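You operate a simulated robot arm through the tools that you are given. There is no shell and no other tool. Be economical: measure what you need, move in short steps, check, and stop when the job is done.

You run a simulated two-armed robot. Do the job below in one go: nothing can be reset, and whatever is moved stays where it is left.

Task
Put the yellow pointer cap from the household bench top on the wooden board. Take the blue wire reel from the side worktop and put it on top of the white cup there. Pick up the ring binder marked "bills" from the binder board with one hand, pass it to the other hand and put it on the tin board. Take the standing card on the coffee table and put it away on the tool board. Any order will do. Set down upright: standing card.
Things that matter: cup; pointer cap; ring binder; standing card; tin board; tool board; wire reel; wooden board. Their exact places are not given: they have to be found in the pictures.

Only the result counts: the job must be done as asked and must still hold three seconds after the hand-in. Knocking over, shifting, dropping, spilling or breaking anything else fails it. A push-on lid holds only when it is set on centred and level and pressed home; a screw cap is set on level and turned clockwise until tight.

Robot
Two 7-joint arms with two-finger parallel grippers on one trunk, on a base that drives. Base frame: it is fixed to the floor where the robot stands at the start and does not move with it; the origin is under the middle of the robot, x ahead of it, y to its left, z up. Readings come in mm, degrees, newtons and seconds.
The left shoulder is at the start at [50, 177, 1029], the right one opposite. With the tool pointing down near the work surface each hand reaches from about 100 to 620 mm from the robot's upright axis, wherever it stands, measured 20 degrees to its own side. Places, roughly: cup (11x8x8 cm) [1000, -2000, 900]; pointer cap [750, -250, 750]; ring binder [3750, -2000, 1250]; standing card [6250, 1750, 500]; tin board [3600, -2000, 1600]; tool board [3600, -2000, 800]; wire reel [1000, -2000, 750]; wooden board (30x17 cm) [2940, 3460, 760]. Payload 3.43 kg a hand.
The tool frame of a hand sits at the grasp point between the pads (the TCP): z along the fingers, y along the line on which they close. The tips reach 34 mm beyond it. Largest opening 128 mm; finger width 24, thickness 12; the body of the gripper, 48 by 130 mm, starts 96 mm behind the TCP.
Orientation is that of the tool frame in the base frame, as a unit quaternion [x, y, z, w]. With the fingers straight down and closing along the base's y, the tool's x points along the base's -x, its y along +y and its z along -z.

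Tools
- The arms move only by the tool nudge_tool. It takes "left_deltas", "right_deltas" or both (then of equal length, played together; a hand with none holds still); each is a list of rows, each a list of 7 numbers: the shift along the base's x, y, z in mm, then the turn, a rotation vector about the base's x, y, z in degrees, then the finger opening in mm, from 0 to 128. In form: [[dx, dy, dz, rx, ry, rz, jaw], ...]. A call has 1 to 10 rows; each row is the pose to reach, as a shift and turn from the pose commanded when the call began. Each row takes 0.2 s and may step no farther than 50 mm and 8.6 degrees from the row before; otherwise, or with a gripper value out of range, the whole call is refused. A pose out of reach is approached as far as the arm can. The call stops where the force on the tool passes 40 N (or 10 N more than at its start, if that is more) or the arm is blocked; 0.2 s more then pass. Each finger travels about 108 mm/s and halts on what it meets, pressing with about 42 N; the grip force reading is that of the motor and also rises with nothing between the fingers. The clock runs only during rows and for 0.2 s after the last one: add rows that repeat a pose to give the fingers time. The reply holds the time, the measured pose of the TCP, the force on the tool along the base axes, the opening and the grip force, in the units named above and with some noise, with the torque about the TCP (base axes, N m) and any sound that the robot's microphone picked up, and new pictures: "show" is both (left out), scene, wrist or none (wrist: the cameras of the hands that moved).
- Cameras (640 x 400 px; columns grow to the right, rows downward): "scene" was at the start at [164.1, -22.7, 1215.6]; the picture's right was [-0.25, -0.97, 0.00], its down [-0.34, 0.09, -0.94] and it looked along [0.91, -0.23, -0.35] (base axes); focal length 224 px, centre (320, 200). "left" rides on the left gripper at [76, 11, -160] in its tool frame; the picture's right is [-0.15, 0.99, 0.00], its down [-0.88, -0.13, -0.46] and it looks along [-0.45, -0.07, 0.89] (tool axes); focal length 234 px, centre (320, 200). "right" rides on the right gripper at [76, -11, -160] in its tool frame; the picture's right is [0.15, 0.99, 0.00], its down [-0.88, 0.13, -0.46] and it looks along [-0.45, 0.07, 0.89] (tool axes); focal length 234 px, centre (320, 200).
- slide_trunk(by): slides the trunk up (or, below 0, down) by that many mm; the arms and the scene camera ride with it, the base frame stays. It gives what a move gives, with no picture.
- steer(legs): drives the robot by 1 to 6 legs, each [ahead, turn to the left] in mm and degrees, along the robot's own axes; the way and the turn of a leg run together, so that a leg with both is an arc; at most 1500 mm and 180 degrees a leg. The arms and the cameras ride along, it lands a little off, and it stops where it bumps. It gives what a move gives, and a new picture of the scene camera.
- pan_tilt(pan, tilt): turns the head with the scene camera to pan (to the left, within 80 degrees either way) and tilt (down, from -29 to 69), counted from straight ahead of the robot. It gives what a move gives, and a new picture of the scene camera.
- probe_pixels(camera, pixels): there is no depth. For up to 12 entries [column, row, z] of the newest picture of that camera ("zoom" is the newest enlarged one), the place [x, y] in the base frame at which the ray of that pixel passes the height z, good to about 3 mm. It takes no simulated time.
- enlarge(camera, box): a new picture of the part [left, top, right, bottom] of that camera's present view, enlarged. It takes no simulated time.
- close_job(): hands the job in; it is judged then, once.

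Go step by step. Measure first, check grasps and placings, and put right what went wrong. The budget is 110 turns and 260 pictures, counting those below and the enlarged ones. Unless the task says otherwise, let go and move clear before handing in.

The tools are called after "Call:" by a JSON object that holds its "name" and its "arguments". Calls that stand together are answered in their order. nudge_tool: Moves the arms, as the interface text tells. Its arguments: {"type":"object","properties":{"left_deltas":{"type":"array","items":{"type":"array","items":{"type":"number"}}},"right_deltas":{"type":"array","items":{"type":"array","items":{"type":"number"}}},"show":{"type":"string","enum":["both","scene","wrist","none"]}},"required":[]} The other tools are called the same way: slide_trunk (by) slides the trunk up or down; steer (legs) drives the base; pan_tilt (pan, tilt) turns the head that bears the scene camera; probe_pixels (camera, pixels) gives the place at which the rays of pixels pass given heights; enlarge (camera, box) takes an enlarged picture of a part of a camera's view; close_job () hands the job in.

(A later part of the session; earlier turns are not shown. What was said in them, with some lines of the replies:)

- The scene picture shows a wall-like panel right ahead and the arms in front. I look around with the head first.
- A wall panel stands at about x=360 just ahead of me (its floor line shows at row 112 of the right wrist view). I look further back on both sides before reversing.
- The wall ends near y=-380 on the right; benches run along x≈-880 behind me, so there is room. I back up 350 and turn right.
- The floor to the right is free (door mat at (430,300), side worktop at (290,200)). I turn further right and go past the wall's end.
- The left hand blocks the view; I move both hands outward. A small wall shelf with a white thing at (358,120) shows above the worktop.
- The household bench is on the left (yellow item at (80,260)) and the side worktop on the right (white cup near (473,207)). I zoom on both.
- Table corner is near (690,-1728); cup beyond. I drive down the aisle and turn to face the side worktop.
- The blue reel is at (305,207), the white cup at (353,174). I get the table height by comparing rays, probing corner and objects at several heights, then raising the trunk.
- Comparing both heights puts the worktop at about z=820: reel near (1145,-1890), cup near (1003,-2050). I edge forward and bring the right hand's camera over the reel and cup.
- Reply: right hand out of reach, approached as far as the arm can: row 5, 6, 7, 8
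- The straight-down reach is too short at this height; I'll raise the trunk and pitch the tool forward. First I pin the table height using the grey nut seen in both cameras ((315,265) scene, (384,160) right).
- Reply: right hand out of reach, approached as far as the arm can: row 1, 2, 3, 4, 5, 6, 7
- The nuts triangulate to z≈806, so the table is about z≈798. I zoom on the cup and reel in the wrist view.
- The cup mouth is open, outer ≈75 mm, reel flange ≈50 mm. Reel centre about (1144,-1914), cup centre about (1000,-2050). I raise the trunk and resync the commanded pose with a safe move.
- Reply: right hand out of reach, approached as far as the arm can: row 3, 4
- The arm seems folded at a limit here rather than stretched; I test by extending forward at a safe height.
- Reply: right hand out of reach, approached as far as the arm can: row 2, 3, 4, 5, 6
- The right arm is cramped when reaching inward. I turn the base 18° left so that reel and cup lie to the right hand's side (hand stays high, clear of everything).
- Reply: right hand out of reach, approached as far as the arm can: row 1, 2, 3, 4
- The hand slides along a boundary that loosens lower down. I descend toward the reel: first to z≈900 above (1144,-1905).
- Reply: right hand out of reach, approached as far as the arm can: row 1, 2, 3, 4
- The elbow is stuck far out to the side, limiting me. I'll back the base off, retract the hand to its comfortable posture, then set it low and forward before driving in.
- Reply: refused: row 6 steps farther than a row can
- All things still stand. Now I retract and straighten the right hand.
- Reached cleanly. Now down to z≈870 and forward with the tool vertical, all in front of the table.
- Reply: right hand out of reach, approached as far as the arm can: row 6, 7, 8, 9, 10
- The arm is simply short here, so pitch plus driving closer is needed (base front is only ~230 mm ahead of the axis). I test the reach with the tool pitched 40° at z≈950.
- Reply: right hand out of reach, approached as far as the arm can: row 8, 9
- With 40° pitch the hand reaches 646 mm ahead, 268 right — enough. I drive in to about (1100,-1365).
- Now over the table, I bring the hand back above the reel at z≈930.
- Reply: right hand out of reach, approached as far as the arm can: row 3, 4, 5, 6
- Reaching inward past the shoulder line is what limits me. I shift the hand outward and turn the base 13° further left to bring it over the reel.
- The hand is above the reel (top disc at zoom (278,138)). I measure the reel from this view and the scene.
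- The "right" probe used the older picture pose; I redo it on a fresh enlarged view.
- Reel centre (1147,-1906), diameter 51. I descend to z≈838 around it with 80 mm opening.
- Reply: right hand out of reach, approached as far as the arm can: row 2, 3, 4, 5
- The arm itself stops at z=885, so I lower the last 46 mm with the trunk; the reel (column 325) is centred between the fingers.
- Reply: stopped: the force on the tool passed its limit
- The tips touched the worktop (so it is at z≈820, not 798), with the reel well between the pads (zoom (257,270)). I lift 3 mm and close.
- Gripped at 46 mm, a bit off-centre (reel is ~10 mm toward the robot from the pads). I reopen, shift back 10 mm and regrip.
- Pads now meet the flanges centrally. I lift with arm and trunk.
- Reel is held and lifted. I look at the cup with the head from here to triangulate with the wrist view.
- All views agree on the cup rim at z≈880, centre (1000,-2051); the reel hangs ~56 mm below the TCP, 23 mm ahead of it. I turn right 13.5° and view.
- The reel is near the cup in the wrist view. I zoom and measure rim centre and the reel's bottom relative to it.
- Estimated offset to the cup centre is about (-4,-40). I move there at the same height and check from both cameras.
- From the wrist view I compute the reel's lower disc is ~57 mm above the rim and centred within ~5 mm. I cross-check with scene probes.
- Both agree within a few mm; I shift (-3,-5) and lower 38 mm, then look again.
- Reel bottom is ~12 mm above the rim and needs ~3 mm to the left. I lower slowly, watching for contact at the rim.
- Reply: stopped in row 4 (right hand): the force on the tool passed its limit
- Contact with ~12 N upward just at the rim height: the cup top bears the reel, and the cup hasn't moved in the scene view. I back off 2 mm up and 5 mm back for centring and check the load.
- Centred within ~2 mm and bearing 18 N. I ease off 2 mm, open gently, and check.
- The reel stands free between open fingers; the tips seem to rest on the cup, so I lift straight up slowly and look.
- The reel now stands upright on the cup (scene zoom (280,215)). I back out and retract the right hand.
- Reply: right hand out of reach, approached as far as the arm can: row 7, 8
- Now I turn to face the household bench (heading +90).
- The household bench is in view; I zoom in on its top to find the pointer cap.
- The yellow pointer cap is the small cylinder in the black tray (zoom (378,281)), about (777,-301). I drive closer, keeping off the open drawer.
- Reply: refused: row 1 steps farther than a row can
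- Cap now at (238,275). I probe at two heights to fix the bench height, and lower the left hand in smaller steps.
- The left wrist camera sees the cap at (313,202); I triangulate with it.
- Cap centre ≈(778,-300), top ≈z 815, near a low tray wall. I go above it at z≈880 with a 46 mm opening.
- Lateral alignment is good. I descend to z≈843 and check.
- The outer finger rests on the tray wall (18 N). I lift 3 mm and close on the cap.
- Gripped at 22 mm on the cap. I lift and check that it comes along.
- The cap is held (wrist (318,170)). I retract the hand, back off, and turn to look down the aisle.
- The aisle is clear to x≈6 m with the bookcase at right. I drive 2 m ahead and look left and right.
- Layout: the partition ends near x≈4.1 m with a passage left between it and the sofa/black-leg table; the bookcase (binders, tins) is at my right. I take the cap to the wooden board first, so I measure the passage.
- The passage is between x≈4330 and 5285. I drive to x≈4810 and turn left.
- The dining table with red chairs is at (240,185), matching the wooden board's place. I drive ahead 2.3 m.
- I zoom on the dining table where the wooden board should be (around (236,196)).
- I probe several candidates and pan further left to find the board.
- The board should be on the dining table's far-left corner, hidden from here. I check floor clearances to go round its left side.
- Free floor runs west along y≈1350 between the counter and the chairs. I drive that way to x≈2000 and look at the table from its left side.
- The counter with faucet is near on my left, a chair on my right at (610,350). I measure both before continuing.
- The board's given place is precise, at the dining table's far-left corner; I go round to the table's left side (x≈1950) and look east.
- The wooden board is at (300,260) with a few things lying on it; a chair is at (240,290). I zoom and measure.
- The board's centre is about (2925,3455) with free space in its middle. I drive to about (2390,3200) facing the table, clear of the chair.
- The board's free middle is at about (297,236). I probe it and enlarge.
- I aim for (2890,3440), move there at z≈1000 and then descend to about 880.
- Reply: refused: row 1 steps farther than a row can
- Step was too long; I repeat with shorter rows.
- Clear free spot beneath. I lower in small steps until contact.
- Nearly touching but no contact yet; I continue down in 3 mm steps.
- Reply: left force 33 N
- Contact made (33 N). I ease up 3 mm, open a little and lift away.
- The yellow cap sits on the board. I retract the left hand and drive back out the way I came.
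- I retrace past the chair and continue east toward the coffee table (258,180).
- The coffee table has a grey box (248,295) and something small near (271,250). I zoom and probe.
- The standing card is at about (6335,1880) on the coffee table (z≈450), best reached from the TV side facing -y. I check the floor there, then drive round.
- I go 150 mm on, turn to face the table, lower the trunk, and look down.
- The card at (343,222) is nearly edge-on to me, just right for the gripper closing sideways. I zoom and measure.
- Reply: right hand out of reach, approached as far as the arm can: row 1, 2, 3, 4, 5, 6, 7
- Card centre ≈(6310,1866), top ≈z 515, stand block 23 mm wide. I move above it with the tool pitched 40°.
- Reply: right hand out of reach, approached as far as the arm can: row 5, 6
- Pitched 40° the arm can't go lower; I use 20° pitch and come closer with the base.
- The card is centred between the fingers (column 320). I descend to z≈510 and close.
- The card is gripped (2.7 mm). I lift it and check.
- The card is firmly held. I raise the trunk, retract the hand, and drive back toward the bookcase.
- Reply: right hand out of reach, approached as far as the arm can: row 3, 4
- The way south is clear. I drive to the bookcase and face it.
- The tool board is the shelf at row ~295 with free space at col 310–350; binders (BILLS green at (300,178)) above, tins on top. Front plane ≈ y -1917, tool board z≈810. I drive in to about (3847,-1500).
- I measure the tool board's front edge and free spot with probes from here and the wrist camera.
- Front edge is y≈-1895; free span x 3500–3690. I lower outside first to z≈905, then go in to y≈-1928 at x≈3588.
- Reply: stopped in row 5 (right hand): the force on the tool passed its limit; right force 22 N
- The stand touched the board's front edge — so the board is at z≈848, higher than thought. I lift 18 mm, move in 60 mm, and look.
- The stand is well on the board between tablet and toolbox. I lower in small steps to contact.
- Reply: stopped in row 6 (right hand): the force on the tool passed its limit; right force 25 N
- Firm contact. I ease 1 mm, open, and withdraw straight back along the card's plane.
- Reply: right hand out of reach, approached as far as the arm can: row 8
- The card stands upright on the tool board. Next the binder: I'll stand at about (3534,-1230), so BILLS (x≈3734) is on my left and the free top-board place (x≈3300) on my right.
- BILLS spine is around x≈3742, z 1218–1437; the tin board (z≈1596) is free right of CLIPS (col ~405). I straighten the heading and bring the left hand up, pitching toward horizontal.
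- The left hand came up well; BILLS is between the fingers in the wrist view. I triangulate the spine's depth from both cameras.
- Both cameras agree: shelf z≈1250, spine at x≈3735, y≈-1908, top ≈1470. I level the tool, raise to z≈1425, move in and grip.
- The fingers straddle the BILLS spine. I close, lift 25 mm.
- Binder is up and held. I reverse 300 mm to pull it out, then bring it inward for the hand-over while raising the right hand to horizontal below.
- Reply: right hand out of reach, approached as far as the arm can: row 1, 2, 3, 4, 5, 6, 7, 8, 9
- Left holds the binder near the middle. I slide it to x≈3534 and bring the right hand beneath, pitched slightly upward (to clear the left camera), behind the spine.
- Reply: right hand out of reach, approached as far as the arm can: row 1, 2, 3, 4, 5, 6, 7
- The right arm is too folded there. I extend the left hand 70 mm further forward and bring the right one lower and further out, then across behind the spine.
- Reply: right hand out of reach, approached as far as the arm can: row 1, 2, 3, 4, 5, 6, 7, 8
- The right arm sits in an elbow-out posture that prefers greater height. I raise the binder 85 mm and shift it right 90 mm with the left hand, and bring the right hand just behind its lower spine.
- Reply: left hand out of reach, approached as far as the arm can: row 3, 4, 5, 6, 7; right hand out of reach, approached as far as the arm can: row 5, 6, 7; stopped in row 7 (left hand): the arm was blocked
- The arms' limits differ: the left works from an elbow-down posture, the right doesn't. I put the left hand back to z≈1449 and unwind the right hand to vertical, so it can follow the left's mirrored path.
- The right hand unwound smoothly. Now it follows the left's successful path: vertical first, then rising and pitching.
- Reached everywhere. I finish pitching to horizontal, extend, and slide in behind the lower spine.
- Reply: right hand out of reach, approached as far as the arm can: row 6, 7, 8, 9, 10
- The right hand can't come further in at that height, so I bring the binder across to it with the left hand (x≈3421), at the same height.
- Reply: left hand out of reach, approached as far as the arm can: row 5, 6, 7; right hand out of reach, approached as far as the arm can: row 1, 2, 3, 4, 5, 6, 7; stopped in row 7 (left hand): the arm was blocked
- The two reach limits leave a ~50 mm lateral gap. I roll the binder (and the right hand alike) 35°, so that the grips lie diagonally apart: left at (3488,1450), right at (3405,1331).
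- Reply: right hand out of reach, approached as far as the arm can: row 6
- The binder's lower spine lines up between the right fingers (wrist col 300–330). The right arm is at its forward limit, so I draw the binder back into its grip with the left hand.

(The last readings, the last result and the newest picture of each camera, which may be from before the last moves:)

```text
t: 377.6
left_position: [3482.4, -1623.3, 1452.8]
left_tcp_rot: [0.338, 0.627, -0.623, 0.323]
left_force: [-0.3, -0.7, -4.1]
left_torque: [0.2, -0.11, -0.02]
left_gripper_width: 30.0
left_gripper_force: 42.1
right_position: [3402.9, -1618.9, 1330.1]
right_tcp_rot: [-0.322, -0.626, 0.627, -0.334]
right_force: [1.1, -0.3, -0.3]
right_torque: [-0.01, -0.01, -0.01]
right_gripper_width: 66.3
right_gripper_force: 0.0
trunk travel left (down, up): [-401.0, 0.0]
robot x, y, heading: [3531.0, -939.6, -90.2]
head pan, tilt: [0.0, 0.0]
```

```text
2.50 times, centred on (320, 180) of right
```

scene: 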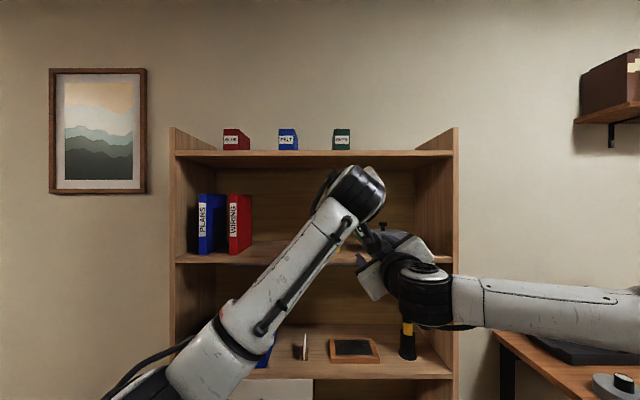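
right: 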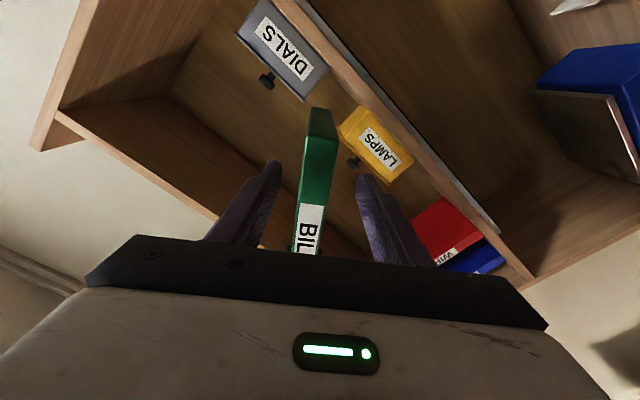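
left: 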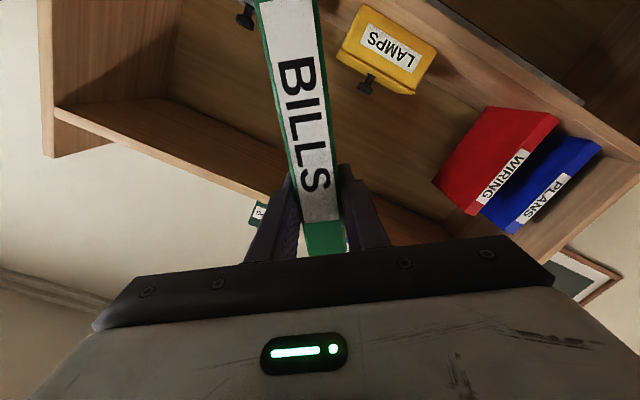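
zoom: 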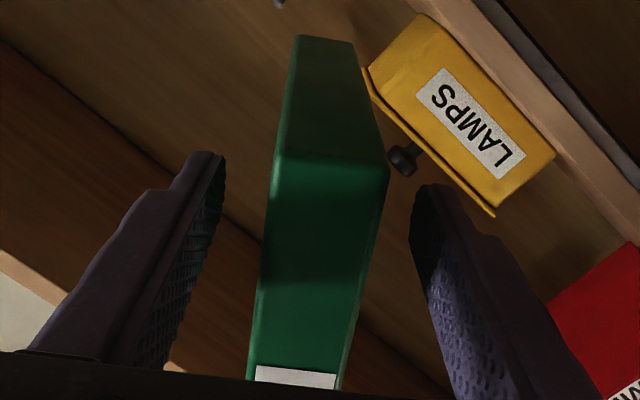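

The lower end is squarely between the right pads. I close the right hand.

Call:
{"name": "nudge_tool", "arguments": {"right_deltas": [[0, 0, 0, 0, 0, 0, 45], [0, 0, 0, 0, 0, 0, 15], [0, 0, 0, 0, 0, 0, 15], [0, 0, 0, 0, 0, 0, 15]], "show": "none"}}

Call:
{"name": "nudge_tool", "arguments": {"left_deltas": [[0, 0, 0, 0, 0, 0, 30], [0, 0, 0, 0, 0, 0, 50], [0, 0, 0, 0, 0, 0, 66], [0, 15, 0, 0, 0, 0, 66], [0, 35, 0, 0, 0, 0, 66], [0, 55, 0, 0, 0, 0, 66], [20, 70, 15, 0, 0, 0, 66], [50, 80, 30, 0, 0, 0, 66], [85, 85, 40, 0, 0, 0, 66]], "show": "both"}}

```text
t: 378.6
left_position: [3482.3, -1623.0, 1450.6]
left_tcp_rot: [0.338, 0.627, -0.622, 0.324]
left_force: [2.6, 2.5, -4.9]
left_torque: [1.18, 0.18, 0.73]
left_gripper_width: 29.7
left_gripper_force: 41.5
right_position: [3400.8, -1620.3, 1330.9]
right_tcp_rot: [-0.323, -0.625, 0.627, -0.334]
right_force: [-2.5, -3.1, 2.0]
right_torque: [-0.62, -0.73, -0.95]
right_gripper_width: 29.7
right_gripper_force: 41.4
trunk travel left (down, up): [-401.0, 0.0]
robot x, y, heading: [3535.2, -935.5, -90.0]
head pan, tilt: [0.0, 0.0]
```

```text
t: 380.6
left_position: [3567.8, -1535.4, 1492.4]
left_tcp_rot: [0.337, 0.626, -0.623, 0.325]
left_force: [-0.5, 0.8, 0.9]
left_torque: [0.0, 0.01, -0.01]
left_gripper_width: 66.1
left_gripper_force: 0.1
right_position: [3402.6, -1619.2, 1329.8]
right_tcp_rot: [-0.322, -0.626, 0.627, -0.333]
right_force: [0.9, -0.5, 0.1]
right_torque: [0.24, 0.13, 0.0]
right_gripper_width: 29.7
right_gripper_force: 42.1
trunk travel left (down, up): [-401.0, 0.0]
robot x, y, heading: [3535.4, -934.5, -90.3]
head pan, tilt: [0.0, 0.0]
5 turns are left
```

scene: 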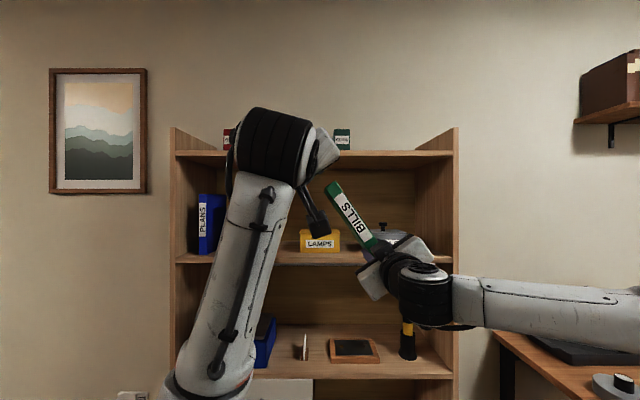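
left: 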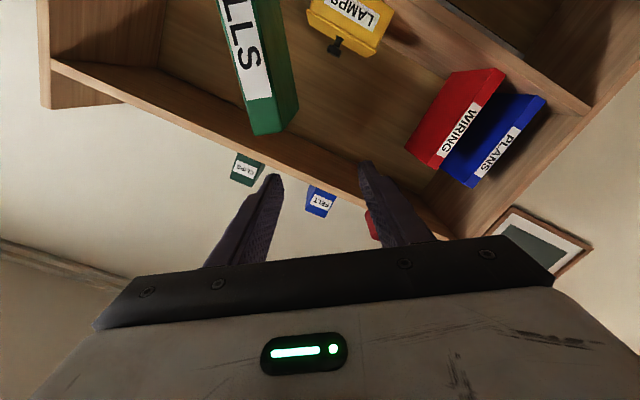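

The right hand now holds the binder alone. With few turns left, I unroll it upright and raise it on the right side, moving the left hand clear, and probe the tin board's height.

Call:
{"name": "probe_pixels", "arguments": {"camera": "scene", "pixels": [[300, 152, 1600], [300, 152, 1620], [300, 152, 1640], [342, 150, 1620], [342, 150, 1640], [351, 140, 1640], [415, 152, 1620], [415, 152, 1640]]}}

Call:
{"name": "nudge_tool", "arguments": {"left_deltas": [[15, 0, 0, 0, 0, 0, 66], [30, 0, 0, 0, 0, 0, 66], [45, 0, -10, 0, 0, 0, 66], [60, 0, -20, 0, 0, 0, 66], [75, 0, -30, 0, 0, 0, 66], [90, 0, -40, 0, 0, 0, 66], [105, 0, -50, 0, 0, 0, 66], [120, 0, -60, 0, 0, 0, 66], [135, 0, -70, 0, 0, 0, 66], [150, 0, -80, 0, 0, 0, 66]], "right_deltas": [[-8, 0, 25, 0, -3.5, 0, 15], [-16, 0, 60, 0, -7, 0, 15], [-24, 5, 98, 0, -10.5, 0, 15], [-32, 10, 136, 0, -14, 0, 15], [-40, 15, 174, 0, -17.5, 0, 15], [-48, 20, 212, 0, -21, 0, 15], [-56, 25, 250, 0, -24.5, 0, 15], [-64, 30, 288, 0, -28, 0, 15], [-72, 35, 326, 0, -31.5, 0, 15], [-76, 40, 362, 0, -35, 0, 15]], "show": "scene"}}

Call:
{"name": "enlarge", "arguments": {"camera": "right", "box": [0, 0, 640, 400]}}

```text
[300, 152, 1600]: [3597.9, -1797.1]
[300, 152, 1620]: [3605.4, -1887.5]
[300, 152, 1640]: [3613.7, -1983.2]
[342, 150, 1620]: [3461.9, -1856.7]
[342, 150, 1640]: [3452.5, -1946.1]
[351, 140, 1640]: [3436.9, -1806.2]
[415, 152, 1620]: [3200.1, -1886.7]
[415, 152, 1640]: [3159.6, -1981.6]
```

```text
t: 382.8
left_position: [3714.4, -1535.1, 1413.3]
left_tcp_rot: [0.339, 0.625, -0.624, 0.325]
left_force: [-1.0, 0.7, 0.4]
left_torque: [0.0, -0.01, 0.06]
left_gripper_width: 65.9
left_gripper_force: 0.0
right_position: [3256.2, -1562.5, 1633.2]
right_tcp_rot: [-0.485, -0.507, 0.51, -0.497]
right_force: [-0.7, 0.8, -4.1]
right_torque: [0.16, 0.02, 0.02]
right_gripper_width: 29.8
right_gripper_force: 41.9
right hand out of reach, approached as far as the arm can: row 6, 7, 8, 9, 10
trunk travel left (down, up): [-401.0, 0.0]
robot x, y, heading: [3531.4, -934.1, -90.2]
head pan, tilt: [0.0, 0.0]
```

scene: 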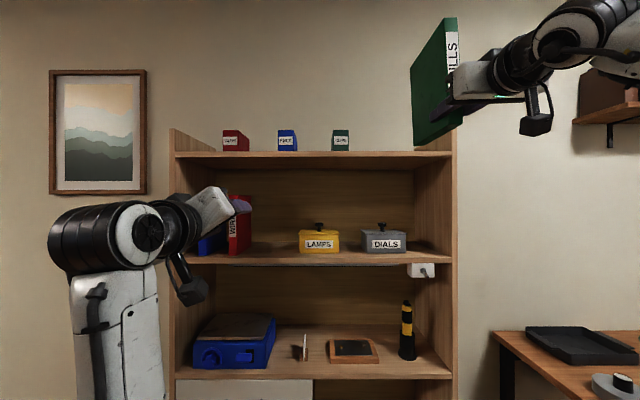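

```text
1.00 times, centred on (320, 200) of right
4 turns are left
```

zoom: 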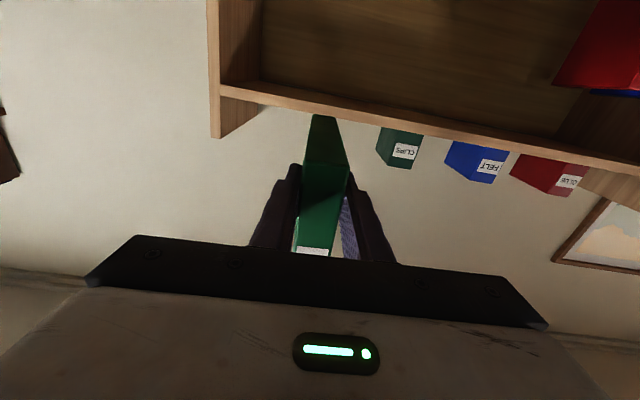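

The right hand holds the binder at z≈1633 (bottom ≈1603); the tin board is at z≈1620. I draw the hand nearer to gain height (aim z≈1680, x≈3310) and fold the left hand down out of the way.

Call:
{"name": "nudge_tool", "arguments": {"left_deltas": [[5, 30, -33, 8.4, 0, 0, 66], [10, 60, -66, 16.8, 0, 0, 66], [15, 90, -99, 25.2, 0, 0, 66], [20, 120, -132, 33.6, 0, 0, 66], [25, 150, -165, 42, 0, 0, 66], [30, 180, -198, 50.4, 0, 0, 66], [35, 210, -231, 58.8, 0, 0, 66], [40, 240, -264, 67.2, 0, 0, 66], [45, 270, -297, 75.6, 0, 0, 66], [50, 300, -330, 84, 0, 0, 66]], "right_deltas": [[3, 15, 0, 0, -0.3, 0, 15], [8, 30, 4, 0, -0.6, 0, 15], [14, 45, 9, 0, -1, 0, 15], [20, 60, 15, 0, -1.3, 0, 15], [26, 75, 21, 0, -1.6, 0, 15], [32, 88, 27, 0, -2, 0, 15], [38, 98, 33, 0, -2.3, 0, 15], [44, 105, 39, 0, -2.6, 0, 15], [50, 110, 45, 0, -2.6, 0, 15], [54, 110, 50, 0, -2.6, 0, 15]], "show": "scene"}}

Call:
{"name": "enlarge", "arguments": {"camera": "right", "box": [160, 50, 480, 250]}}

```text
t: 385.0
left_position: [3967.2, -1166.7, 907.1]
left_tcp_rot: [0.42, 0.898, 0.128, -0.031]
left_force: [-0.7, -0.1, 0.9]
left_torque: [-0.01, -0.03, 0.04]
left_gripper_width: 66.0
left_gripper_force: 0.0
left hand out of reach, approached as far as the arm can: row 3, 4, 5, 6, 7, 8, 9, 10
right_position: [3308.7, -1455.2, 1686.6]
right_tcp_rot: [0.507, 0.486, -0.489, 0.517]
right_force: [-0.4, 0.5, -3.9]
right_torque: [0.23, 0.0, 0.01]
right_gripper_width: 29.8
right_gripper_force: 42.4
trunk travel left (down, up): [-401.0, 0.0]
robot x, y, heading: [3532.0, -936.0, -90.1]
head pan, tilt: [0.0, 0.0]
stopped in row 10 (left hand): the arm was blocked; the commanded pose is now the measured one
```

scene: 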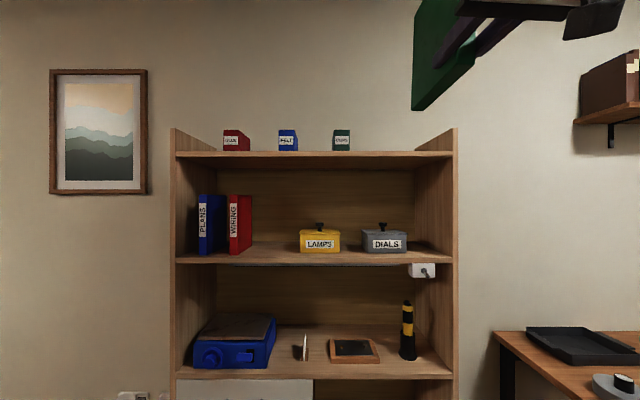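

```text
2.00 times, centred on (320, 150) of right
3 turns are left
```

zoom: 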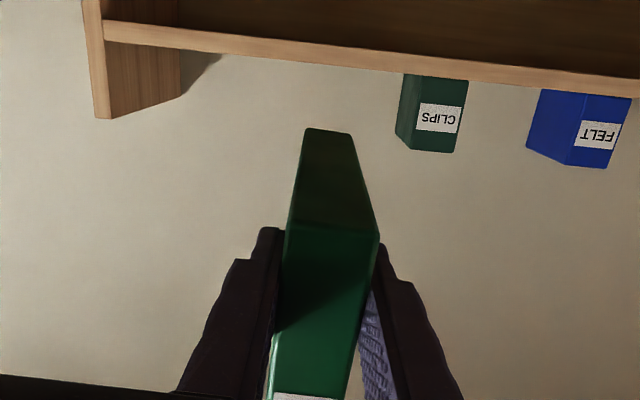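

The binder is upright at z≈1687 with its bottom ≈35 mm above the board, aligned in the gap right of CLIPS. I drive in 483 mm and lower gently until contact.

Call:
{"name": "steer", "arguments": {"legs": [[483, 0]]}}

Call:
{"name": "nudge_tool", "arguments": {"right_deltas": [[0, 0, -10, 0, 0, 0, 15], [0, 0, -18, 0, 0, 0, 15], [0, 0, -24, 0, 0, 0, 15], [0, 0, -29, 0, 0, 0, 15], [0, 0, -33, 0, 0, 0, 15], [0, 0, -37, 0, 0, 0, 15], [0, 0, -41, 0, 0, 0, 15], [0, 0, -45, 0, 0, 0, 15], [0, 0, -49, 0, 0, 0, 15], [0, 0, -53, 0, 0, 0, 15]], "show": "both"}}

Call:
{"name": "pan_tilt", "arguments": {"pan": -35, "tilt": -20}}

```text
t: 387.8
left_position: [3969.2, -1642.6, 906.8]
left_tcp_rot: [0.418, 0.899, 0.127, -0.032]
left_force: [-0.9, 0.2, -0.2]
left_torque: [0.01, 0.0, 0.01]
left_gripper_width: 66.0
left_gripper_force: 0.1
right_position: [3311.7, -1936.3, 1686.2]
right_tcp_rot: [0.506, 0.487, -0.487, 0.518]
right_force: [0.2, 0.1, -3.1]
right_torque: [0.24, -0.01, 0.01]
right_gripper_width: 29.6
right_gripper_force: 42.4
trunk travel left (down, up): [-401.0, 0.0]
robot x, y, heading: [3534.8, -1411.5, -89.9]
head pan, tilt: [0.0, 0.0]
```

scene: 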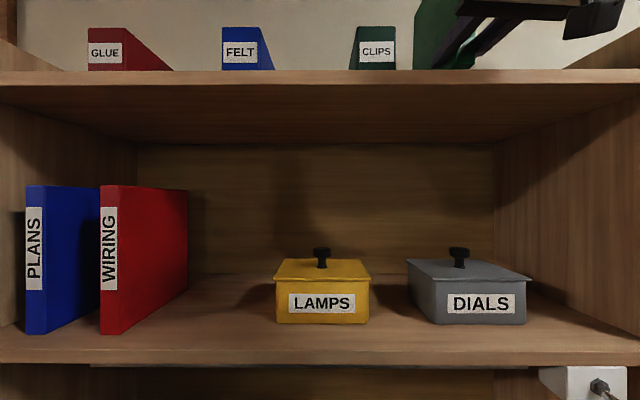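

```text
t: 390.0
left_position: [3971.1, -1641.3, 908.5]
left_tcp_rot: [0.416, 0.9, 0.125, -0.032]
left_force: [0.0, 0.2, -0.2]
left_torque: [-0.01, -0.01, 0.02]
left_gripper_width: 66.1
left_gripper_force: 0.0
right_position: [3312.4, -1931.8, 1642.0]
right_tcp_rot: [0.502, 0.484, -0.492, 0.52]
right_force: [2.1, -7.0, 34.0]
right_torque: [0.4, 0.44, -0.16]
right_gripper_width: 29.4
right_gripper_force: 42.8
trunk travel left (down, up): [-401.0, 0.0]
robot x, y, heading: [3536.4, -1414.4, -89.7]
head pan, tilt: [0.0, 0.0]
```

scene: 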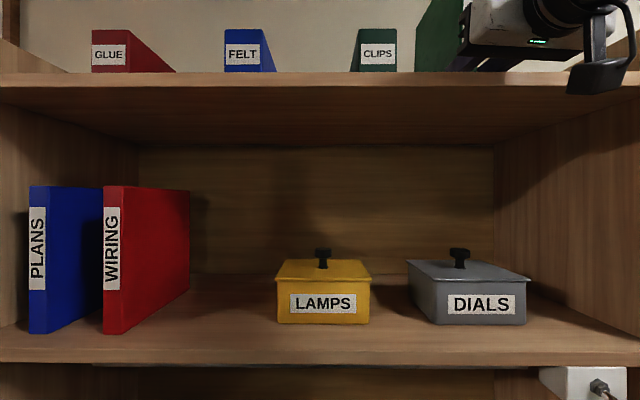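
right: 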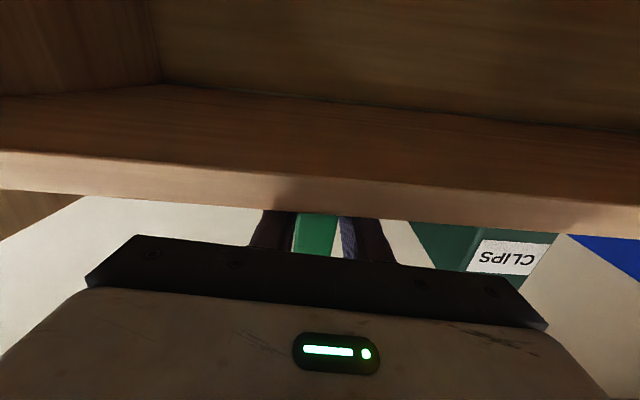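

```text
t: 391.0
left_position: [3969.8, -1640.8, 907.3]
left_tcp_rot: [0.416, 0.9, 0.126, -0.032]
left_force: [0.3, -0.4, -1.3]
left_torque: [0.01, 0.01, 0.0]
left_gripper_width: 66.1
left_gripper_force: 0.0
right_position: [3312.6, -1931.4, 1639.9]
right_tcp_rot: [0.502, 0.484, -0.492, 0.521]
right_force: [1.7, -5.8, 32.7]
right_torque: [0.06, 0.5, 0.05]
right_gripper_width: 29.8
right_gripper_force: 42.2
trunk travel left (down, up): [-401.0, 0.0]
robot x, y, heading: [3533.8, -1414.6, -90.0]
head pan, tilt: [-35.0, -20.0]
2 turns are left
```

scene: 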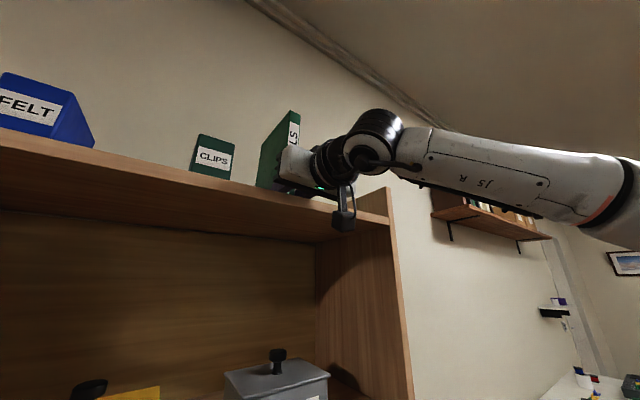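

Binder rests on the tin board (34 N contact). I ease off, open the fingers, back straight out with the base and look.

Call:
{"name": "nudge_tool", "arguments": {"right_deltas": [[0, 0, 5, 0, 0, 0, 15], [0, 0, 7, 0, 0, 0, 24], [0, 0, 7, 0, 0, 0, 34], [0, 0, 7, 0, 0, 0, 46], [0, 0, 7, 0, 0, 0, 60], [0, 0, 7, 0, 0, 0, 66], [0, 0, 7, 0, 0, 0, 66]], "show": "none"}}

Call:
{"name": "steer", "arguments": {"legs": [[-300, 0]]}}

Call:
{"name": "pan_tilt", "arguments": {"pan": 0, "tilt": 0}}

```text
t: 392.6
left_position: [3969.0, -1641.3, 907.8]
left_tcp_rot: [0.416, 0.9, 0.127, -0.032]
left_force: [-0.2, 0.7, -0.3]
left_torque: [0.02, 0.03, -0.01]
left_gripper_width: 65.9
left_gripper_force: 0.2
right_position: [3311.3, -1934.9, 1640.8]
right_tcp_rot: [0.507, 0.486, -0.489, 0.517]
right_force: [1.1, 0.3, 0.1]
right_torque: [-0.01, -0.01, 0.0]
right_gripper_width: 66.1
right_gripper_force: 0.0
trunk travel left (down, up): [-401.0, 0.0]
robot x, y, heading: [3533.7, -1411.4, -89.9]
head pan, tilt: [-35.0, -20.0]
```

```text
t: 394.7
left_position: [3968.5, -1342.2, 906.9]
left_tcp_rot: [0.416, 0.9, 0.127, -0.032]
left_force: [-0.4, 0.2, 0.1]
left_torque: [-0.03, 0.03, -0.03]
left_gripper_width: 66.0
left_gripper_force: 0.0
right_position: [3310.3, -1635.6, 1640.7]
right_tcp_rot: [0.506, 0.487, -0.488, 0.518]
right_force: [1.0, -0.2, 0.8]
right_torque: [-0.01, 0.0, 0.02]
right_gripper_width: 66.3
right_gripper_force: 0.1
trunk travel left (down, up): [-401.0, 0.0]
robot x, y, heading: [3531.1, -1115.9, -89.8]
head pan, tilt: [-35.0, -20.0]
```

scene: 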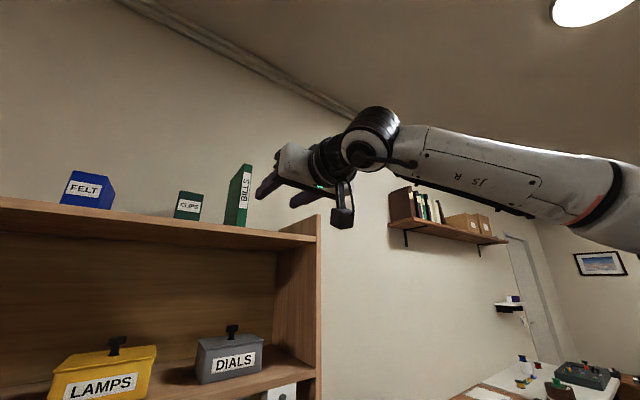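

```text
t: 395.7
left_position: [3968.5, -1342.9, 907.5]
left_tcp_rot: [0.416, 0.9, 0.128, -0.032]
left_force: [-0.9, 0.5, 0.2]
left_torque: [-0.01, 0.0, 0.01]
left_gripper_width: 66.0
left_gripper_force: 0.0
right_position: [3311.4, -1636.9, 1641.8]
right_tcp_rot: [0.506, 0.487, -0.488, 0.518]
right_force: [-0.9, 0.8, 0.4]
right_torque: [-0.03, 0.02, 0.01]
right_gripper_width: 66.2
right_gripper_force: 0.1
trunk travel left (down, up): [-401.0, 0.0]
robot x, y, heading: [3535.8, -1114.3, -89.8]
head pan, tilt: [0.0, 0.0]
1 turns are left
```

scene: 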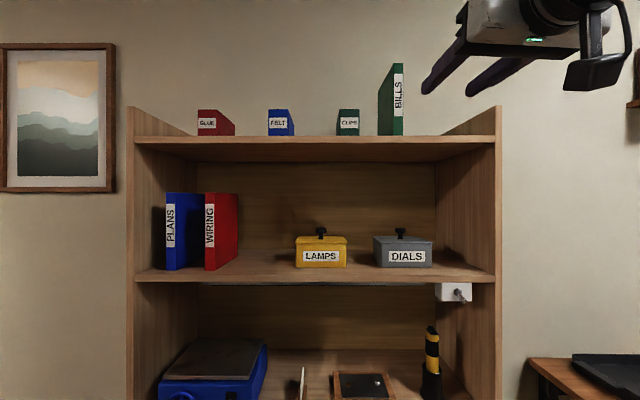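

The BILLS binder stands on the tin board (391,100) and both hands are clear. The card stands on the tool board, the reel is on the cup and the cap is on the wooden board, so I hand the job in.

Call:
{"name": "close_job", "arguments": {}}

```text
The job is handed in.
```

The job is handed in, with all four items placed as asked, judging by the last pictures of each:
- **Pointer cap:** it is on the wooden board.
- **Wire reel:** it stands on top of the white cup.
- **"Bills" binder:** the left hand passed it to the right in mid-air, and it stands on the tin board.
- **Standing card:** it is upright on the tool board.

Both hands are clear of everything, and I saw nothing else knocked over or shifted.
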